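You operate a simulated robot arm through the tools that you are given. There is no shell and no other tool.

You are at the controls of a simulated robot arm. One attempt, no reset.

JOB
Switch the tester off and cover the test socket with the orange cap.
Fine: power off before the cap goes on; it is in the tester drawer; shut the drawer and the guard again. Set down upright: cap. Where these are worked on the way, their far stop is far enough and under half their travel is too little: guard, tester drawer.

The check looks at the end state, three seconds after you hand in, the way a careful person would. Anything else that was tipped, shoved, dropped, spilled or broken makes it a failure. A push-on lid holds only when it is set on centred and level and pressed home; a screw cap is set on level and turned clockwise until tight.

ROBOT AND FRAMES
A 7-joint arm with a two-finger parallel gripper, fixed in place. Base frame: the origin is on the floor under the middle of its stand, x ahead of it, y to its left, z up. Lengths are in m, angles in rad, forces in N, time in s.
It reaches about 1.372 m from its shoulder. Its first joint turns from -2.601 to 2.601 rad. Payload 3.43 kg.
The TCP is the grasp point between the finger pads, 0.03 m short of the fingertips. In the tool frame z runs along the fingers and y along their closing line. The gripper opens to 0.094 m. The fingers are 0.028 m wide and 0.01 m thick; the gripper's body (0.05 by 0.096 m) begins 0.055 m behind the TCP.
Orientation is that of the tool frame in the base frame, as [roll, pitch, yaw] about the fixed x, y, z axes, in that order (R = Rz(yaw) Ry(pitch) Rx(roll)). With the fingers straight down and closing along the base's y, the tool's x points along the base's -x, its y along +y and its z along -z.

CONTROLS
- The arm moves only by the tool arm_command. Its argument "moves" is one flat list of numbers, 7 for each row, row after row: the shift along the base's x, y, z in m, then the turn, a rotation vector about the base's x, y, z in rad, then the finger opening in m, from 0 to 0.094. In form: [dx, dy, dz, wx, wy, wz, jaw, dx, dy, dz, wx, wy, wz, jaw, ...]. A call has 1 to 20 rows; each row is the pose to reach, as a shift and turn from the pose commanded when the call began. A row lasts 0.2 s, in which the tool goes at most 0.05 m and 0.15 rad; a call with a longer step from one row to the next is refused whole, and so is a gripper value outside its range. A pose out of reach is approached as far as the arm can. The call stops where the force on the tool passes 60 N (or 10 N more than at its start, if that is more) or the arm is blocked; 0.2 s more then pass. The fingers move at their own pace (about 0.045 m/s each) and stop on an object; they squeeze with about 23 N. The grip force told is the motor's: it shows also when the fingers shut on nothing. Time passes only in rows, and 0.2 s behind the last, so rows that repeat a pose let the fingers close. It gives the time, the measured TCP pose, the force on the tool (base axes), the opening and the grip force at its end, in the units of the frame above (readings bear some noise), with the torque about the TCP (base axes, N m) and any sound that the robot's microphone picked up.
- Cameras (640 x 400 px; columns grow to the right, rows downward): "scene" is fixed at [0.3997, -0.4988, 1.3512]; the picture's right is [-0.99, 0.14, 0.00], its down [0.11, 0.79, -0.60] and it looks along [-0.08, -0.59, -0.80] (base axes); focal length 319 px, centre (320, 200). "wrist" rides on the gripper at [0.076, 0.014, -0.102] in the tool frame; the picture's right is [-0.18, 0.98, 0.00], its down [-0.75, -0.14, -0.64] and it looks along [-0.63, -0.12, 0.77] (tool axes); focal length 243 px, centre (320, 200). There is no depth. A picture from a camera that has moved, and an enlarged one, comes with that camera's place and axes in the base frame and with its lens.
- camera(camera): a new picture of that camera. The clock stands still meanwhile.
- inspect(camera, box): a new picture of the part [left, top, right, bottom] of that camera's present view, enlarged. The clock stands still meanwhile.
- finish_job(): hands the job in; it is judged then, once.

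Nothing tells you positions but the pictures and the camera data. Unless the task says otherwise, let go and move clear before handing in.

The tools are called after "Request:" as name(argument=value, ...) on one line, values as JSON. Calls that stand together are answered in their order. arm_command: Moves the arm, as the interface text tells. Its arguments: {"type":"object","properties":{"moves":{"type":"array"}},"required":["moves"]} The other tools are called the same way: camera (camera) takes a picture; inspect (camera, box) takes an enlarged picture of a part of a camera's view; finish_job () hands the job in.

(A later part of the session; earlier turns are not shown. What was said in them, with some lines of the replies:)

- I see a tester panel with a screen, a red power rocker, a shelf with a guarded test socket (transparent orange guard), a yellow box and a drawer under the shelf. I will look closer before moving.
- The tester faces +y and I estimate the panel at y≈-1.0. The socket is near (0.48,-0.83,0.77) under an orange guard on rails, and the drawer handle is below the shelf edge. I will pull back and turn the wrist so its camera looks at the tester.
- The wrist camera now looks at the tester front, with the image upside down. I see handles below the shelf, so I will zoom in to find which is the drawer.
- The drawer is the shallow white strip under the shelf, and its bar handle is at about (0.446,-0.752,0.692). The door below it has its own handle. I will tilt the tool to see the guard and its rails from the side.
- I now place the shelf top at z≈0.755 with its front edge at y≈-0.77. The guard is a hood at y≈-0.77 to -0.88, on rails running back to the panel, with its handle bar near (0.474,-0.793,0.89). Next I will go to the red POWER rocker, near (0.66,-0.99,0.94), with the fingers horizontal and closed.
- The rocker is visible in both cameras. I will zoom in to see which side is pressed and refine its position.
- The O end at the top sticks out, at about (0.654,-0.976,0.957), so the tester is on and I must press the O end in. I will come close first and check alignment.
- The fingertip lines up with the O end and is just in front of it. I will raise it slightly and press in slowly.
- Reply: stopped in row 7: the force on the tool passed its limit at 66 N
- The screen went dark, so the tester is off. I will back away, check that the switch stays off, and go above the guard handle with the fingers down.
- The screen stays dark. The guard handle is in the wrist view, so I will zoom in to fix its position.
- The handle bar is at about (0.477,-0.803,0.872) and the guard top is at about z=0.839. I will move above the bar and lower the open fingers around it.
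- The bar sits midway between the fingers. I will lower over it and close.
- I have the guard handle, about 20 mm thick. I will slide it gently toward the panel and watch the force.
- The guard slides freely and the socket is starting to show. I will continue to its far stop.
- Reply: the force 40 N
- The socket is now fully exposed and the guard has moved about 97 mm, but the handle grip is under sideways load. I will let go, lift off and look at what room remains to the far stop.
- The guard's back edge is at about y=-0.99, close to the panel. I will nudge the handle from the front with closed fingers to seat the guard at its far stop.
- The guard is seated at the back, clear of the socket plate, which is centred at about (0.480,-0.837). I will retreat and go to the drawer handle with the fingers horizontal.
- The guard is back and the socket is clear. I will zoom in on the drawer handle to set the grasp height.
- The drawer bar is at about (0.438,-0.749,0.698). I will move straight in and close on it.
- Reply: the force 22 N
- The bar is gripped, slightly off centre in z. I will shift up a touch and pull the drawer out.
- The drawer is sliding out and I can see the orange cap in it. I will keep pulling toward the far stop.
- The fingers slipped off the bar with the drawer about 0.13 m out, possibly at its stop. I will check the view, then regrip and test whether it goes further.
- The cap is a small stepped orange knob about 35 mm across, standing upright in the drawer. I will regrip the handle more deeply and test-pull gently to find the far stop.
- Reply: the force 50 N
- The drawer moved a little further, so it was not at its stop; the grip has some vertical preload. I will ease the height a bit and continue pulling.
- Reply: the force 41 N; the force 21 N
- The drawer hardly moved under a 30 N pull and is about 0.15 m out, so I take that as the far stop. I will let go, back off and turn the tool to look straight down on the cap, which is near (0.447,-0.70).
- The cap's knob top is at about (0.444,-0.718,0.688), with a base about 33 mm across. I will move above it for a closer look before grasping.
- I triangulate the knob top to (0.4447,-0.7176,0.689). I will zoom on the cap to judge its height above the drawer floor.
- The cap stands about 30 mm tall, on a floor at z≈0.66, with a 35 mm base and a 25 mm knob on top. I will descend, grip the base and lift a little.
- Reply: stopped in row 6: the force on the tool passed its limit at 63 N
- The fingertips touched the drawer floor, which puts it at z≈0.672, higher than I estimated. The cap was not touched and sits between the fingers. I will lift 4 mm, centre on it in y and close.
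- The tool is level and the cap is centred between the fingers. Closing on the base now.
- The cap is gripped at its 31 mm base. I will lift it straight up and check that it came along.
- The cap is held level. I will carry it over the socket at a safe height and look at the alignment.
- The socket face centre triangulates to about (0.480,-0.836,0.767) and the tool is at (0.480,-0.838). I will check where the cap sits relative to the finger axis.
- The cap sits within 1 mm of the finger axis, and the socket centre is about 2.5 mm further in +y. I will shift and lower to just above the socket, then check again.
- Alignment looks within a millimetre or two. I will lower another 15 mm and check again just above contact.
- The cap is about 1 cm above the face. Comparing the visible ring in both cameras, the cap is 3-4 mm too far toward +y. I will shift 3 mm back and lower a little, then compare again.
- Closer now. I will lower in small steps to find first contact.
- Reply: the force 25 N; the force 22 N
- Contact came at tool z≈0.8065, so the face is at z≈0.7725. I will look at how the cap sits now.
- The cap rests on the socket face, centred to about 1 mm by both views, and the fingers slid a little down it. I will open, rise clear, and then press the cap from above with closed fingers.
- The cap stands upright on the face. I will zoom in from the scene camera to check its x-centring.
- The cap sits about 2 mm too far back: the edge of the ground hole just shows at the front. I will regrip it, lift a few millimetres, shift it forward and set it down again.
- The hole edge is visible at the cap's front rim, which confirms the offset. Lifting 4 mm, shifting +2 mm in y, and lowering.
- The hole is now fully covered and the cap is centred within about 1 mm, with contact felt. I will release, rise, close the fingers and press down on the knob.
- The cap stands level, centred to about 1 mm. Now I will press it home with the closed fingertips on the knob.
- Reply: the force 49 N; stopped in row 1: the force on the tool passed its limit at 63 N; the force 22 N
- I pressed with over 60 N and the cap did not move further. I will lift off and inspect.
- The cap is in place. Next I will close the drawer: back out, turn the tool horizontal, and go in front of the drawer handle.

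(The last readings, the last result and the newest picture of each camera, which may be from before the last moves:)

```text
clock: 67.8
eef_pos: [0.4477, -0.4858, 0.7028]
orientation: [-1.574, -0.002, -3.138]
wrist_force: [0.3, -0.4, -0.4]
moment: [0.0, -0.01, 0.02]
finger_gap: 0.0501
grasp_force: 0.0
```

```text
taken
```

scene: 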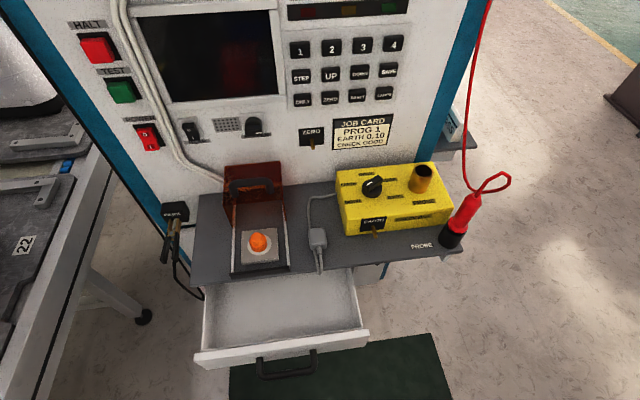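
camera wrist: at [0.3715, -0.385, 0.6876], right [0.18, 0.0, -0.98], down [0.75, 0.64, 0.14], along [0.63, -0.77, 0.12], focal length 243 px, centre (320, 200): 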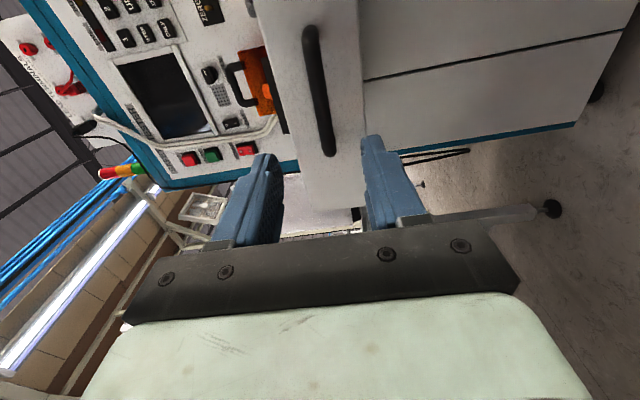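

Request:
inspect(camera="scene", box=[220, 205, 300, 275])

Request:
inspect(camera="scene", box=[240, 225, 280, 260])

Request:
inspect(camera="scene", box=[180, 260, 390, 400])

```text
5.71 times, centred on (260, 240) of scene
camera zoom: at [0.3997, -0.4988, 1.3512], right [-0.99, 0.14, 0.0], down [0.11, 0.79, -0.6], along [-0.08, -0.59, -0.8], focal length 1821 px, centre (663, -29)
```

zoom: 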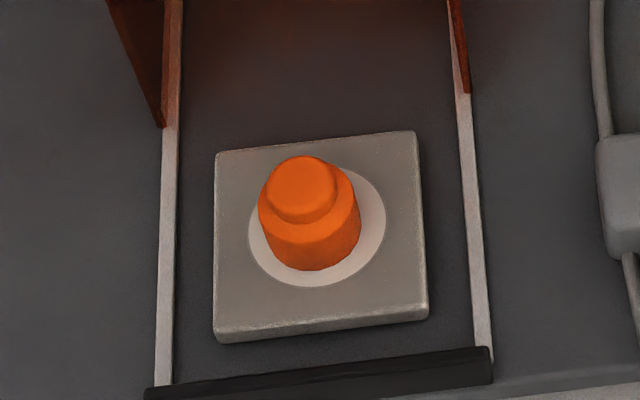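

```text
11.43 times, centred on (260, 242) of scene
camera zoom: at [0.3997, -0.4988, 1.3512], right [-0.99, 0.14, 0.0], down [0.11, 0.79, -0.6], along [-0.08, -0.59, -0.8], focal length 3641 px, centre (1006, -286)
```

zoom: 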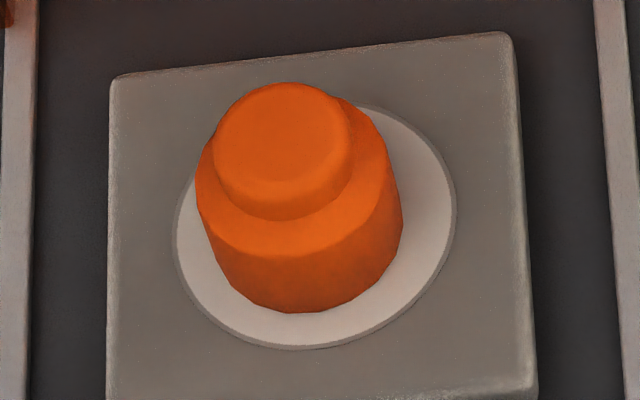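

```text
2.86 times, centred on (285, 330) of scene
camera zoom: at [0.3997, -0.4988, 1.3512], right [-0.99, 0.14, 0.0], down [0.11, 0.79, -0.6], along [-0.08, -0.59, -0.8], focal length 910 px, centre (420, -171)
```

zoom: 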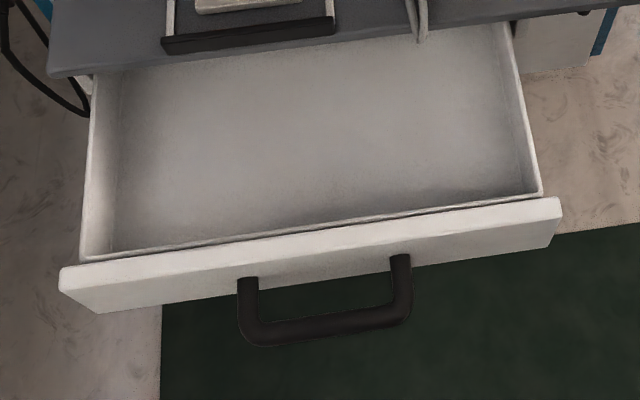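

The cap is on the face with the hole covered, and the drawer is empty. I will grip the drawer bar at about (0.446,-0.600,0.70) and push it shut.

Request:
arm_command(moves=[-0.001, -0.035, -0.001, 0, 0, 0, 0.05, -0.001, -0.07, -0.002, 0, 0, 0, 0.05, -0.001, -0.095, -0.002, 0, 0, 0, 0.05, -0.001, -0.111, -0.002, 0, 0, 0, 0.05, -0.001, -0.111, -0.002, 0, 0, 0, 0.03, -0.001, -0.111, -0.002, 0, 0, 0, 0.015, -0.001, -0.111, -0.002, 0, 0, 0, 0.01, -0.001, -0.111, -0.002, 0, 0, 0, 0.01])

Request:
camera(camera="wrist")

```text
clock: 69.6
eef_pos: [0.4473, -0.5947, 0.6996]
orientation: [-1.572, -0.001, -3.14]
wrist_force: [2.1, -0.5, 13.1]
moment: [-0.1, 0.03, 0.1]
finger_gap: 0.0136
grasp_force: 41.5
```

```text
taken
camera wrist: at [0.371, -0.4927, 0.6851], right [0.18, 0.0, -0.98], down [0.75, 0.64, 0.14], along [0.63, -0.77, 0.12], focal length 243 px, centre (320, 200)
```

wrist: 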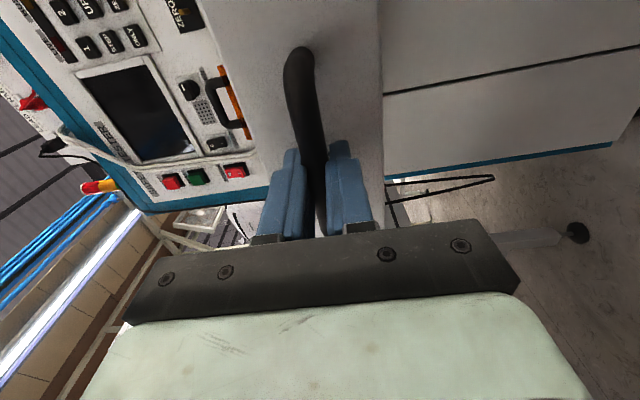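

Gripped. Pushing the drawer in slowly.

Request:
arm_command(moves=[0, -0.01, 0.001, 0, 0, 0, 0.01, 0, -0.022, 0.001, 0, 0, 0, 0.01, 0, -0.034, 0.001, 0, 0, 0, 0.01, 0, -0.046, 0.001, 0, 0, 0, 0.01, 0, -0.058, 0.001, 0, 0, 0, 0.01, 0, -0.07, 0.001, 0, 0, 0, 0.01, 0, -0.082, 0.001, 0, 0, 0, 0.01, 0, -0.094, 0.001, 0, 0, 0, 0.01, 0, -0.106, 0.001, 0, 0, 0, 0.01, 0, -0.118, 0.001, 0, 0, 0, 0.01, 0, -0.128, 0.001, 0, 0, 0, 0.01, 0, -0.136, 0.001, 0, 0, 0, 0.01])

Request:
camera(camera="scene")

```text
clock: 72.2
eef_pos: [0.4475, -0.7328, 0.6996]
orientation: [-1.569, -0.002, -3.137]
wrist_force: [20.5, -0.1, 48.0]
moment: [-0.35, -0.47, -0.79]
finger_gap: 0.0137
grasp_force: 44.9
```

```text
taken
```

scene: 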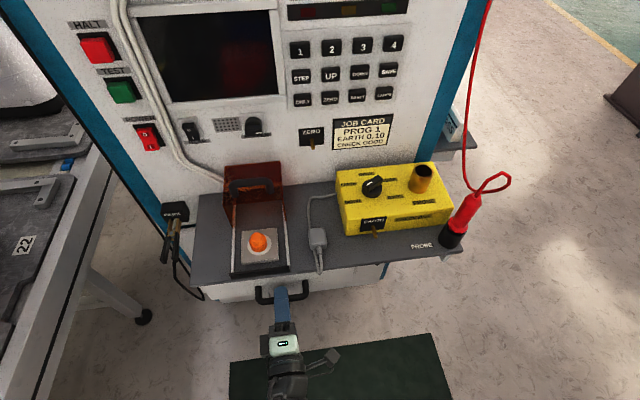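

The drawer is almost shut, about 1 cm to go, but the grip has a sideways load. I will release, back off, close the fingers and push the bar the rest of the way.

Request:
arm_command(moves=[0, 0, 0, 0, 0, 0, 0.03, 0, 0, 0, 0, 0, 0, 0.045, 0, 0.02, 0, 0, 0, 0, 0.045, 0, 0.05, 0, 0, 0, 0, 0.045, 0, 0.06, 0, 0, 0, 0, 0.02, 0, 0.06, 0, 0, 0, 0, 0.0, 0, 0.06, 0, 0, 0, 0, 0.0])

Request:
camera(camera="wrist")

Request:
inspect(camera="scene", box=[180, 240, 390, 330])

```text
clock: 73.8
eef_pos: [0.4465, -0.6738, 0.6964]
orientation: [-1.573, -0.001, -3.14]
wrist_force: [-0.5, -0.6, -0.3]
moment: [-0.01, 0.01, -0.02]
finger_gap: 0.0001
grasp_force: 20.8
```

```text
taken
camera wrist: at [0.3699, -0.5714, 0.6823], right [0.18, 0.0, -0.98], down [0.75, 0.64, 0.14], along [0.63, -0.77, 0.12], focal length 243 px, centre (320, 200)
```

wrist: 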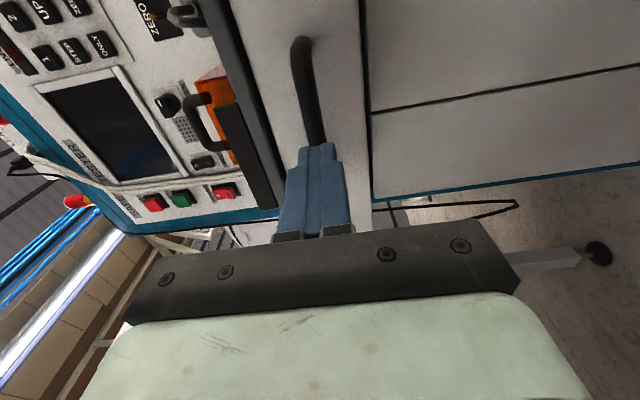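

```text
3.05 times, centred on (285, 285) of scene
camera zoom: at [0.3997, -0.4988, 1.3512], right [-0.99, 0.14, 0.0], down [0.11, 0.79, -0.6], along [-0.08, -0.59, -0.8], focal length 971 px, centre (427, -59)
```

zoom: 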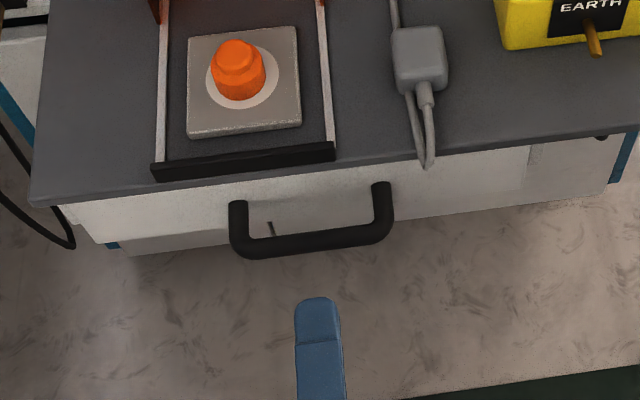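

The bar is slightly above the fingertips' centre. I will raise a little and push the bar in until the drawer stops.

Request:
arm_command(moves=[0, -0.01, 0.004, 0, 0, 0, 0, 0, -0.02, 0.004, 0, 0, 0, 0, 0, -0.026, 0.004, 0, 0, 0, 0, 0, -0.031, 0.004, 0, 0, 0, 0, 0, -0.036, 0.004, 0, 0, 0, 0, 0, -0.04, 0.004, 0, 0, 0, 0, 0, -0.044, 0.004, 0, 0, 0, 0, 0, -0.047, 0.004, 0, 0, 0, 0])

Request:
inspect(camera="scene", box=[180, 240, 390, 330])

Request:
camera(camera="wrist")

```text
clock: 75.8
eef_pos: [0.4467, -0.7156, 0.7024]
orientation: [-1.576, -0.001, -3.133]
wrist_force: [3.7, 14.0, 4.9]
moment: [-0.09, -0.04, 0.26]
finger_gap: 0.0
grasp_force: 23.0
stopped in row 8: the force on the tool passed its limit at 63 N (the readings are from after the stop); the commanded pose is now the measured one
```

```text
3.05 times, centred on (285, 285) of scene
camera zoom: at [0.3997, -0.4988, 1.3512], right [-0.99, 0.14, 0.0], down [0.11, 0.79, -0.6], along [-0.08, -0.59, -0.8], focal length 971 px, centre (427, -59)
```

zoom: 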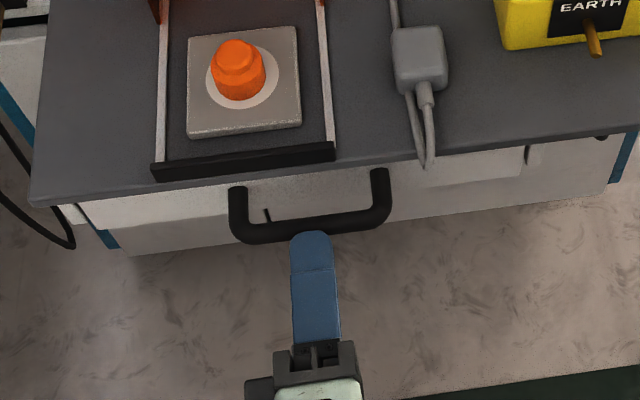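

```text
taken
camera wrist: at [0.3693, -0.6147, 0.6878], right [0.18, 0.01, -0.98], down [0.75, 0.65, 0.14], along [0.64, -0.76, 0.11], focal length 243 px, centre (320, 200)
```

wrist: 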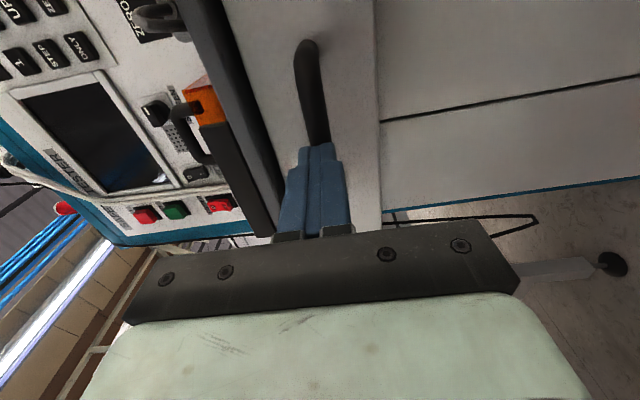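

The drawer hit its closed stop and is shut. Now I will go up over the guard handle with the fingers pointing down.

Request:
arm_command(moves=[0, 0.04, 0, 0, 0, 0, 0, 0.0, 0.08, 0, 0, 0, 0, 0, 0.0, 0.115, 0.01, 0, 0, 0, 0, 0.004, 0.115, 0.036, 0.1428, 0, 0, 0, 0.008, 0.115, 0.062, 0.2856, 0, 0, 0, 0.012, 0.115, 0.088, 0.4284, 0, 0, 0, 0.016, 0.115, 0.114, 0.5712, 0, 0, 0.01, 0.02, 0.115, 0.14, 0.714, 0, 0, 0.02, 0.024, 0.11, 0.166, 0.8568, 0, 0, 0.03, 0.028, 0.1, 0.192, 0.9996, 0, 0, 0.04, 0.032, 0.09, 0.218, 1.1424, 0, 0, 0.05, 0.036, 0.075, 0.244, 1.2852, 0, 0, 0.06, 0.04, 0.055, 0.27, 1.428, 0, 0, 0.06, 0.043, 0.03, 0.298, 1.5708, 0, 0, 0.06])

Request:
camera(camera="wrist")

Request:
camera(camera="scene")

```text
clock: 78.8
eef_pos: [0.486, -0.6857, 1.0012]
orientation: [3.133, 0.006, -3.141]
wrist_force: [0.3, 0.6, 0.3]
moment: [0.01, -0.01, 0.03]
finger_gap: 0.0599
grasp_force: 0.1
```

```text
taken
camera wrist: at [0.409, -0.6731, 1.1031], right [0.18, 0.98, 0.01], down [0.75, -0.15, 0.65], along [0.64, -0.11, -0.76], focal length 243 px, centre (320, 200)
```

wrist: 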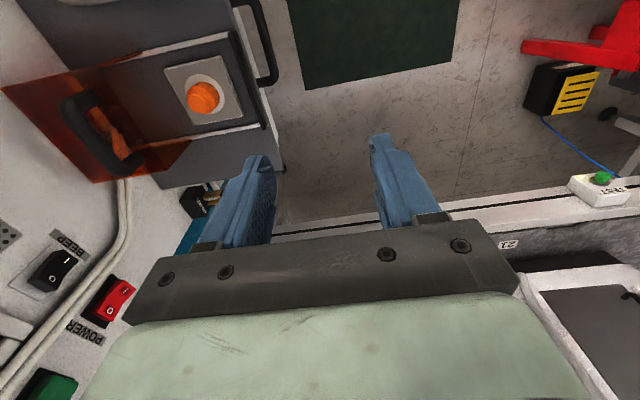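

```text
taken
```

scene: 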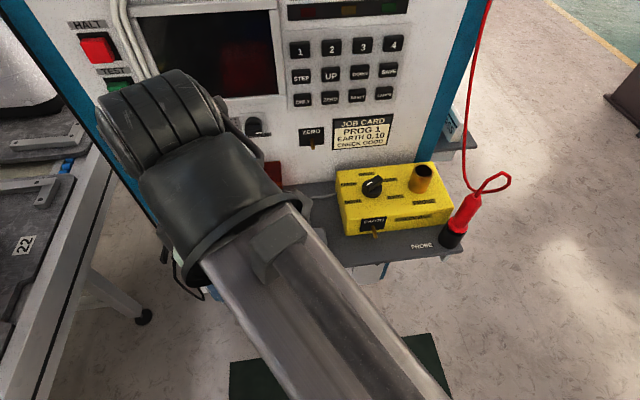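

Request:
inspect(camera="wrist", box=[130, 40, 290, 150])

Request:
inspect(camera="wrist", box=[0, 40, 200, 200])

```text
3.64 times, centred on (210, 95) of wrist
camera zoom: at [0.409, -0.6731, 1.1031], right [0.18, 0.98, 0.01], down [0.75, -0.15, 0.65], along [0.64, -0.11, -0.76], focal length 882 px, centre (720, 582)
```

zoom: 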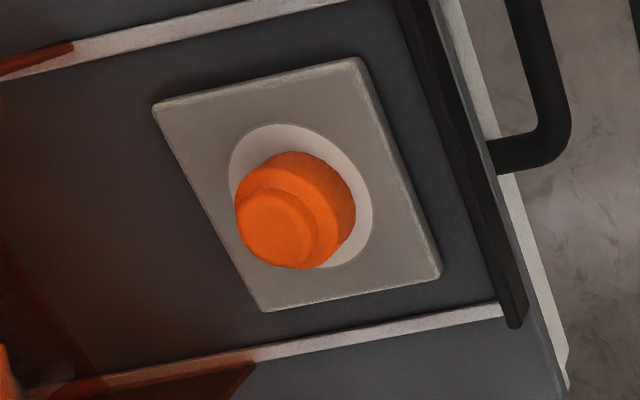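

```text
2.50 times, centred on (100, 120) of wrist
camera zoom: at [0.409, -0.6731, 1.1031], right [0.18, 0.98, 0.01], down [0.75, -0.15, 0.65], along [0.64, -0.11, -0.76], focal length 606 px, centre (870, 400)
```

zoom: 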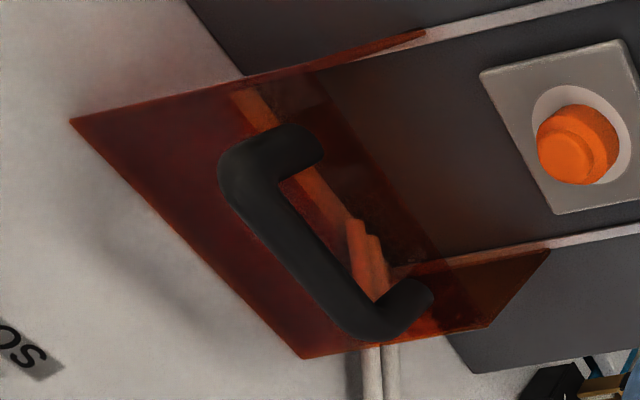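

The bar now sits near (0.478,-0.918,0.872). I will come down with the fingers wide open, with the rear finger just behind the bar and the hand kept forward of the SCREEN knob, so that I can pull the guard forward.

Request:
arm_command(moves=[0.002, -0.04, -0.01, 0, 0, 0, 0.075, 0.004, -0.08, -0.02, 0, 0, 0, 0.09, 0.006, -0.12, -0.03, 0, 0, 0, 0.09, 0.008, -0.16, -0.04, 0, 0, 0, 0.09, 0.009, -0.204, -0.045, 0, 0, 0, 0.09, 0.009, -0.204, -0.055, 0, 0, 0, 0.09, 0.009, -0.204, -0.055, 0, 0, 0, 0.09])

Request:
camera(camera="wrist")

Request:
inspect(camera="wrist", box=[0, 50, 400, 300])

```text
clock: 80.4
eef_pos: [0.4971, -0.8912, 0.9435]
orientation: [3.135, 0.007, -3.141]
wrist_force: [0.7, -0.8, 0.7]
moment: [0.04, 0.02, 0.02]
finger_gap: 0.09
grasp_force: 0.0
```

```text
taken
camera wrist: at [0.4207, -0.8773, 1.045], right [0.18, 0.98, 0.01], down [0.75, -0.15, 0.65], along [0.64, -0.11, -0.76], focal length 243 px, centre (320, 200)
```

wrist: 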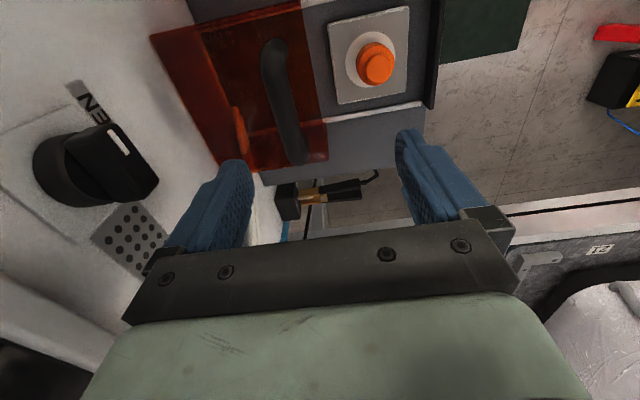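

```text
1.60 times, centred on (200, 175) of wrist
camera zoom: at [0.4207, -0.8773, 1.045], right [0.18, 0.98, 0.01], down [0.75, -0.15, 0.65], along [0.64, -0.11, -0.76], focal length 388 px, centre (512, 240)
```

zoom: 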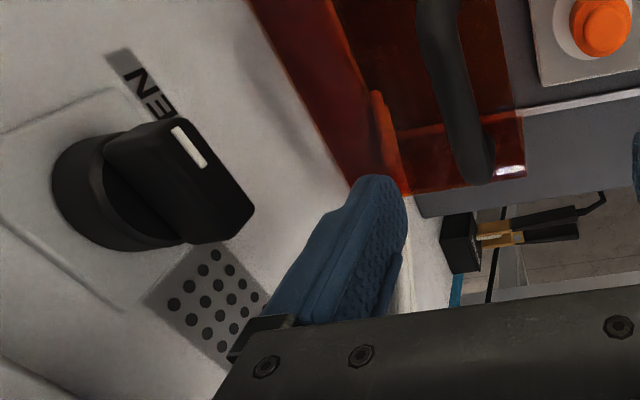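

The bar will sit well inside the open fingers and the knob is clear. Lowering around the handle now.

Request:
arm_command(moves=[0, 0, -0.015, 0, 0, 0, 0.09, 0, 0, -0.03, 0, 0, 0, 0.09, 0, 0, -0.045, 0, 0, 0, 0.09, 0, 0, -0.056, 0, 0, 0, 0.09, 0, 0, -0.056, 0, 0, 0, 0.09])

Request:
camera(camera="wrist")

```text
clock: 81.6
eef_pos: [0.4965, -0.8893, 0.8897]
orientation: [3.136, 0.007, 3.14]
wrist_force: [-0.2, 0.0, -0.8]
moment: [0.03, -0.02, -0.03]
finger_gap: 0.0901
grasp_force: 0.1
```

```text
taken
camera wrist: at [0.4203, -0.8776, 0.9897], right [0.18, 0.98, 0.01], down [0.75, -0.15, 0.65], along [0.64, -0.11, -0.76], focal length 243 px, centre (320, 200)
```

wrist: 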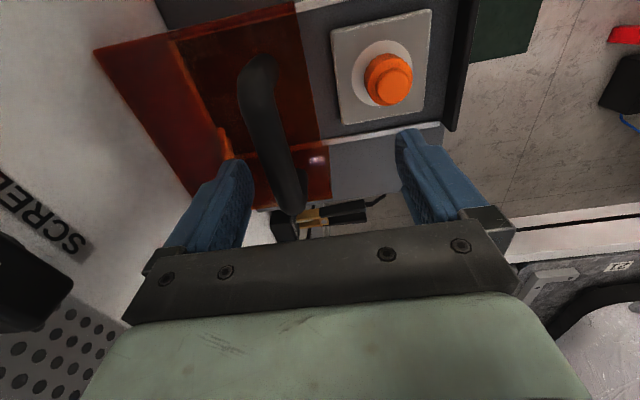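

The handle is between the fingers. Pulling the guard forward with the rear finger.

Request:
arm_command(moves=[0, 0.008, 0, 0, 0, 0, 0.09, 0, 0.016, 0, 0, 0, 0, 0.09, 0, 0.025, 0, 0, 0, 0, 0.09, 0, 0.034, 0, 0, 0, 0, 0.09, 0, 0.043, 0, 0, 0, 0, 0.09, 0, 0.052, 0, 0, 0, 0, 0.09, 0, 0.061, 0, 0, 0, 0, 0.09, 0, 0.07, 0, 0, 0, 0, 0.09])

Request:
camera(camera="wrist")

```text
clock: 83.4
eef_pos: [0.4974, -0.8194, 0.8891]
orientation: [3.135, 0.007, -3.141]
wrist_force: [-0.4, -1.0, -0.1]
moment: [-0.02, 0.01, 0.0]
finger_gap: 0.0905
grasp_force: 0.1
```

```text
taken
camera wrist: at [0.4212, -0.8066, 0.9899], right [0.18, 0.98, 0.01], down [0.75, -0.15, 0.65], along [0.64, -0.11, -0.76], focal length 243 px, centre (320, 200)
```

wrist: 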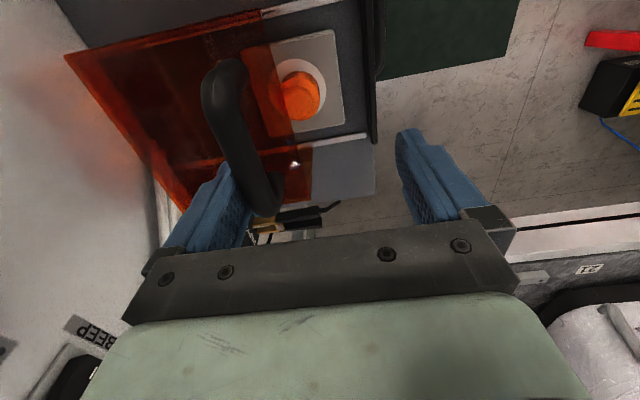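

The guard is following and passes over the cap freely. Continuing to its closed position.

Request:
arm_command(moves=[0, 0.009, 0, 0, 0, 0, 0.09, 0, 0.018, 0, 0, 0, 0, 0.09, 0, 0.027, 0, 0, 0, 0, 0.09, 0, 0.035, 0, 0, 0, 0, 0.09, 0, 0.041, 0, 0, 0, 0, 0.09, 0, 0.045, 0, 0, 0, 0, 0.09, 0, 0.049, 0, 0, 0, 0, 0.09, 0, 0.052, 0, 0, 0, 0, 0.09, 0, 0.055, 0, 0, 0, 0, 0.09])

Request:
camera(camera="wrist")

```text
clock: 85.4
eef_pos: [0.5003, -0.765, 0.8899]
orientation: [3.134, 0.007, -3.14]
wrist_force: [-0.3, -0.2, 0.6]
moment: [-0.02, 0.02, -0.02]
finger_gap: 0.0897
grasp_force: 0.0
```

```text
taken
camera wrist: at [0.4212, -0.7535, 0.9903], right [0.18, 0.98, 0.01], down [0.75, -0.15, 0.65], along [0.64, -0.11, -0.76], focal length 243 px, centre (320, 200)
```

wrist: 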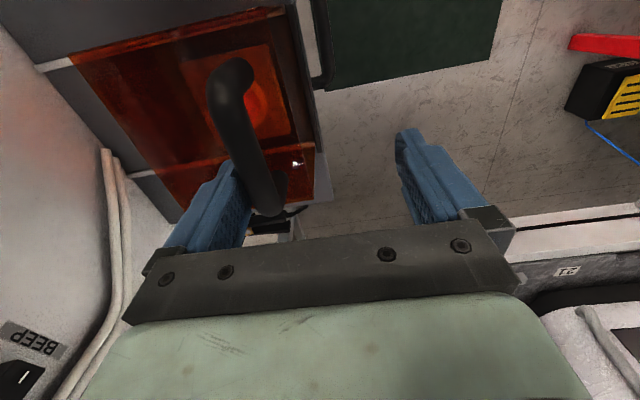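

No stop force yet. I will pull a few more millimetres to be sure the guard is fully closed.

Request:
arm_command(moves=[0, 0.003, 0, 0, 0, 0, 0.09, 0, 0.006, 0, 0, 0, 0, 0.09, 0, 0.009, 0, 0, 0, 0, 0.09])

Request:
camera(camera="wrist")

```text
clock: 86.2
eef_pos: [0.4982, -0.7614, 0.8899]
orientation: [3.141, 0.007, 3.14]
wrist_force: [3.9, -26.6, 8.3]
moment: [-0.49, 0.06, 0.41]
finger_gap: 0.0943
grasp_force: 3.8
```

```text
taken
camera wrist: at [0.4206, -0.7473, 0.9907], right [0.18, 0.98, 0.0], down [0.75, -0.14, 0.65], along [0.64, -0.12, -0.76], focal length 243 px, centre (320, 200)
```

wrist: 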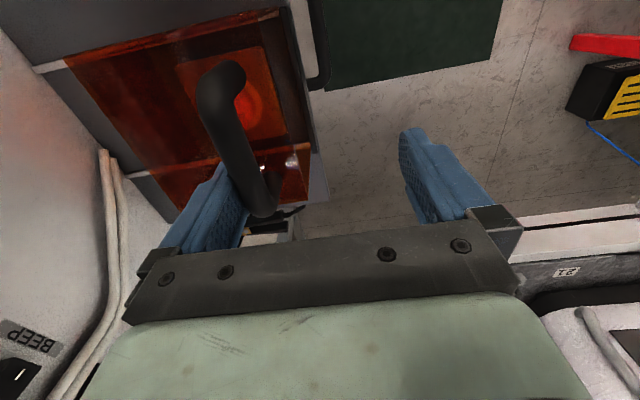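

The guard is at its closed stop, with 27 N resistance. I will back the finger off the bar, rise and move clear to check everything.

Request:
arm_command(moves=[0, 0.002, 0, 0, 0, 0, 0.09, 0, -0.002, 0, 0, 0, 0, 0.09, 0, -0.002, 0.02, 0, 0, 0, 0.09, 0, 0.0, 0.05, 0, 0, 0, 0.09, 0, 0.01, 0.09, 0, 0, 0, 0.09, -0.03, 0.04, 0.12, 0, 0, 0, 0.09, -0.07, 0.07, 0.14, 0, 0, 0, 0.09, -0.11, 0.1, 0.15, 0, 0, 0, 0.09, -0.155, 0.12, 0.15, 0, 0, 0, 0.09, -0.2, 0.14, 0.15, 0, 0, 0, 0.09, -0.245, 0.16, 0.15, 0, 0, 0, 0.09, -0.29, 0.18, 0.15, 0, 0, 0, 0.09])

Request:
camera(camera="scene")

Request:
camera(camera="wrist")

```text
refused: row 6 steps farther than a row can; nothing moved
```

```text
taken
```

scene: 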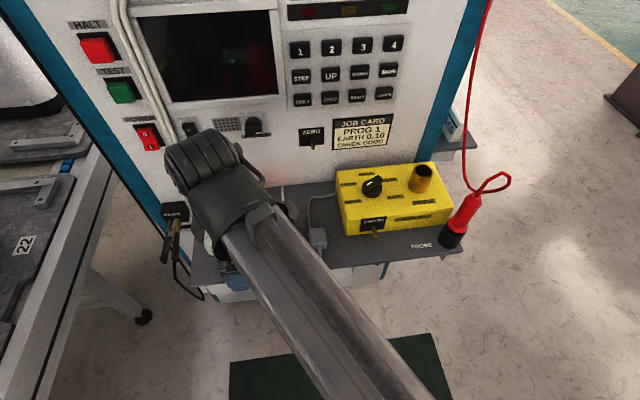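

```text
taken
camera wrist: at [0.4206, -0.7473, 0.9907], right [0.18, 0.98, 0.0], down [0.75, -0.14, 0.65], along [0.64, -0.12, -0.76], focal length 243 px, centre (320, 200)
```

wrist: 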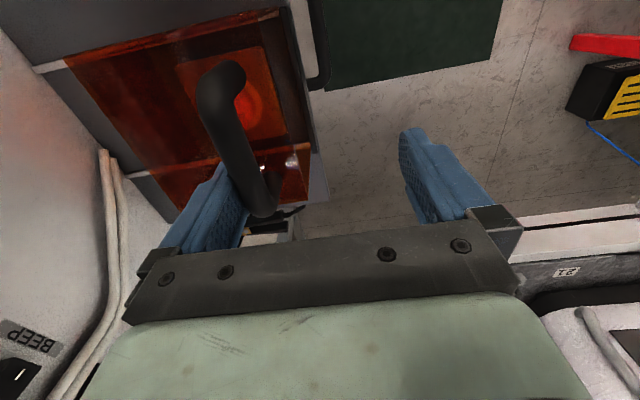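

That call was refused for one step being too long. I will redo it with smaller steps.

Request:
arm_command(moves=[0, -0.006, 0, 0, 0, 0, 0.094, 0, -0.012, 0, 0, 0, 0, 0.094, 0, -0.012, 0.02, 0, 0, 0, 0.094, 0, -0.01, 0.05, 0, 0, 0, 0.094, 0, 0.0, 0.09, 0, 0, 0, 0.094, -0.02, 0.02, 0.12, 0, 0, 0, 0.094, -0.055, 0.05, 0.13, 0, 0, 0, 0.094, -0.09, 0.08, 0.14, 0, 0, 0, 0.094, -0.13, 0.1, 0.15, 0, 0, 0, 0.094, -0.17, 0.12, 0.15, 0, 0, 0, 0.094, -0.21, 0.14, 0.15, 0, 0, 0, 0.094, -0.25, 0.16, 0.15, 0, 0, 0, 0.094, -0.29, 0.18, 0.15, 0, 0, 0, 0.094])

Request:
camera(camera="scene")

Request:
camera(camera="wrist")

```text
clock: 89.0
eef_pos: [0.2055, -0.5767, 1.0373]
orientation: [3.135, 0.007, -3.14]
wrist_force: [0.1, 0.0, -0.7]
moment: [0.02, 0.0, 0.0]
finger_gap: 0.0939
grasp_force: 0.1
```

```text
taken
```

scene: 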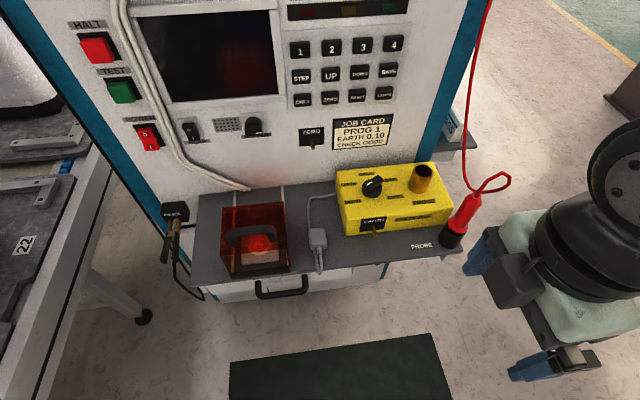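

```text
taken
camera wrist: at [0.1285, -0.5636, 1.1394], right [0.18, 0.98, 0.01], down [0.75, -0.14, 0.65], along [0.64, -0.11, -0.76], focal length 243 px, centre (320, 200)
```

wrist: 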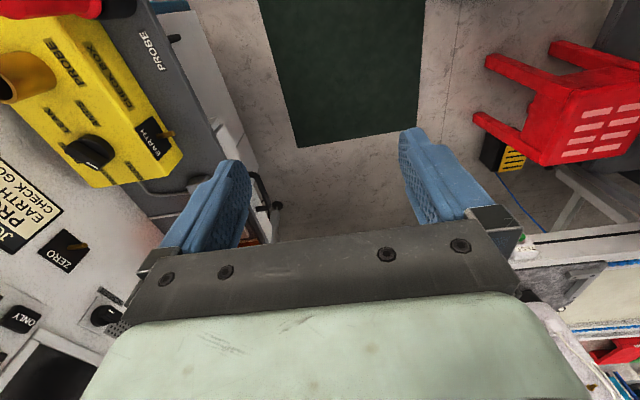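

Request:
inspect(camera="scene", box=[180, 170, 340, 310])

Request:
inspect(camera="scene", box=[220, 195, 300, 275])

Request:
inspect(camera="scene", box=[60, 80, 280, 220])

```text
2.86 times, centred on (260, 240) of scene
camera zoom: at [0.3997, -0.4988, 1.3512], right [-0.99, 0.14, 0.0], down [0.11, 0.79, -0.6], along [-0.08, -0.59, -0.8], focal length 910 px, centre (491, 86)
```

zoom: 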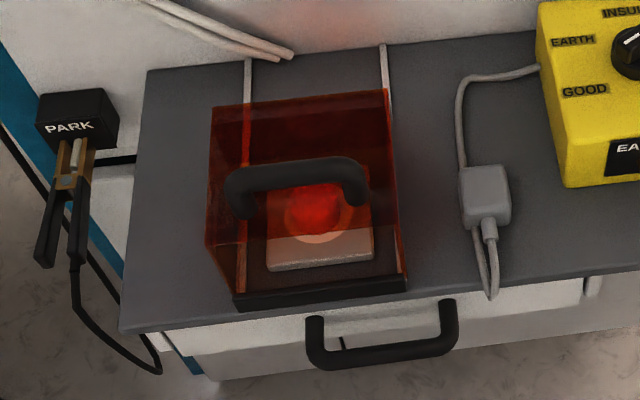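

```text
5.00 times, centred on (260, 235) of scene
camera zoom: at [0.3997, -0.4988, 1.3512], right [-0.99, 0.14, 0.0], down [0.11, 0.79, -0.6], along [-0.08, -0.59, -0.8], focal length 1593 px, centre (620, 25)
```

zoom: 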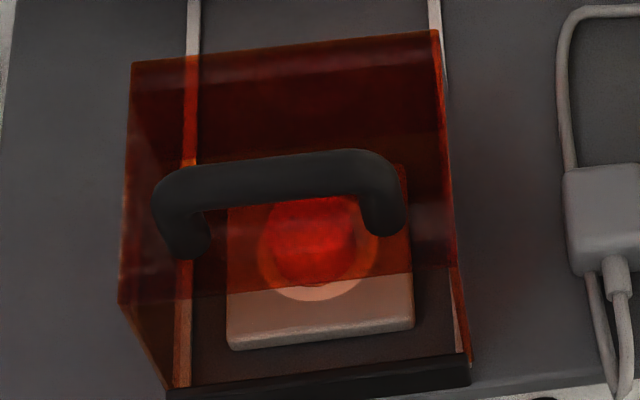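

```text
2.86 times, centred on (170, 150) of scene
camera zoom: at [0.3997, -0.4988, 1.3512], right [-0.99, 0.14, 0.0], down [0.11, 0.79, -0.6], along [-0.08, -0.59, -0.8], focal length 910 px, centre (749, 343)
```

zoom: 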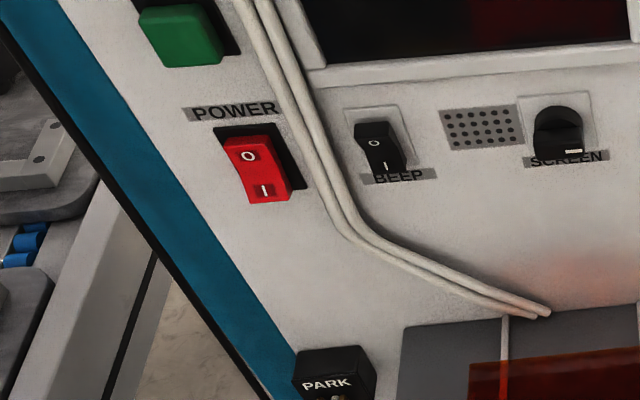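

The tester's screen is dark with the rocker on O, and the drawer and guard look as they did at the start. The cap stands upright on the socket under the guard, nothing else looks disturbed, and the arm is clear. I am handing the job in.

Request:
finish_job()

```text
The job is handed in.
```

I switched the tester off and set the orange cap upright over the test socket. Then I shut the drawer and the guard again. The job is handed in, and I have not seen the check's verdict.

- **Power:** I pressed the rocker to O before touching the cap. The screen went dark and was still dark at the end.
- **Cap:** It sits 1–2 mm off the centre of the socket face and covers the holes. I pressed it down with just over 60 N and it did not move further. I heard no click or other sign of it snapping on.
- **Drawer:** I pulled it about 0.15 m out, to what I took as its far stop because it barely moved under a 30 N pull. Afterwards I pushed it in to its closed stop.
- **Guard:** I slid it back about 0.11 m, clear of the socket, and later pulled it forward to its closed stop over the cap.

In the final pictures nothing else looked moved or tipped, and the arm was clear of the tester.
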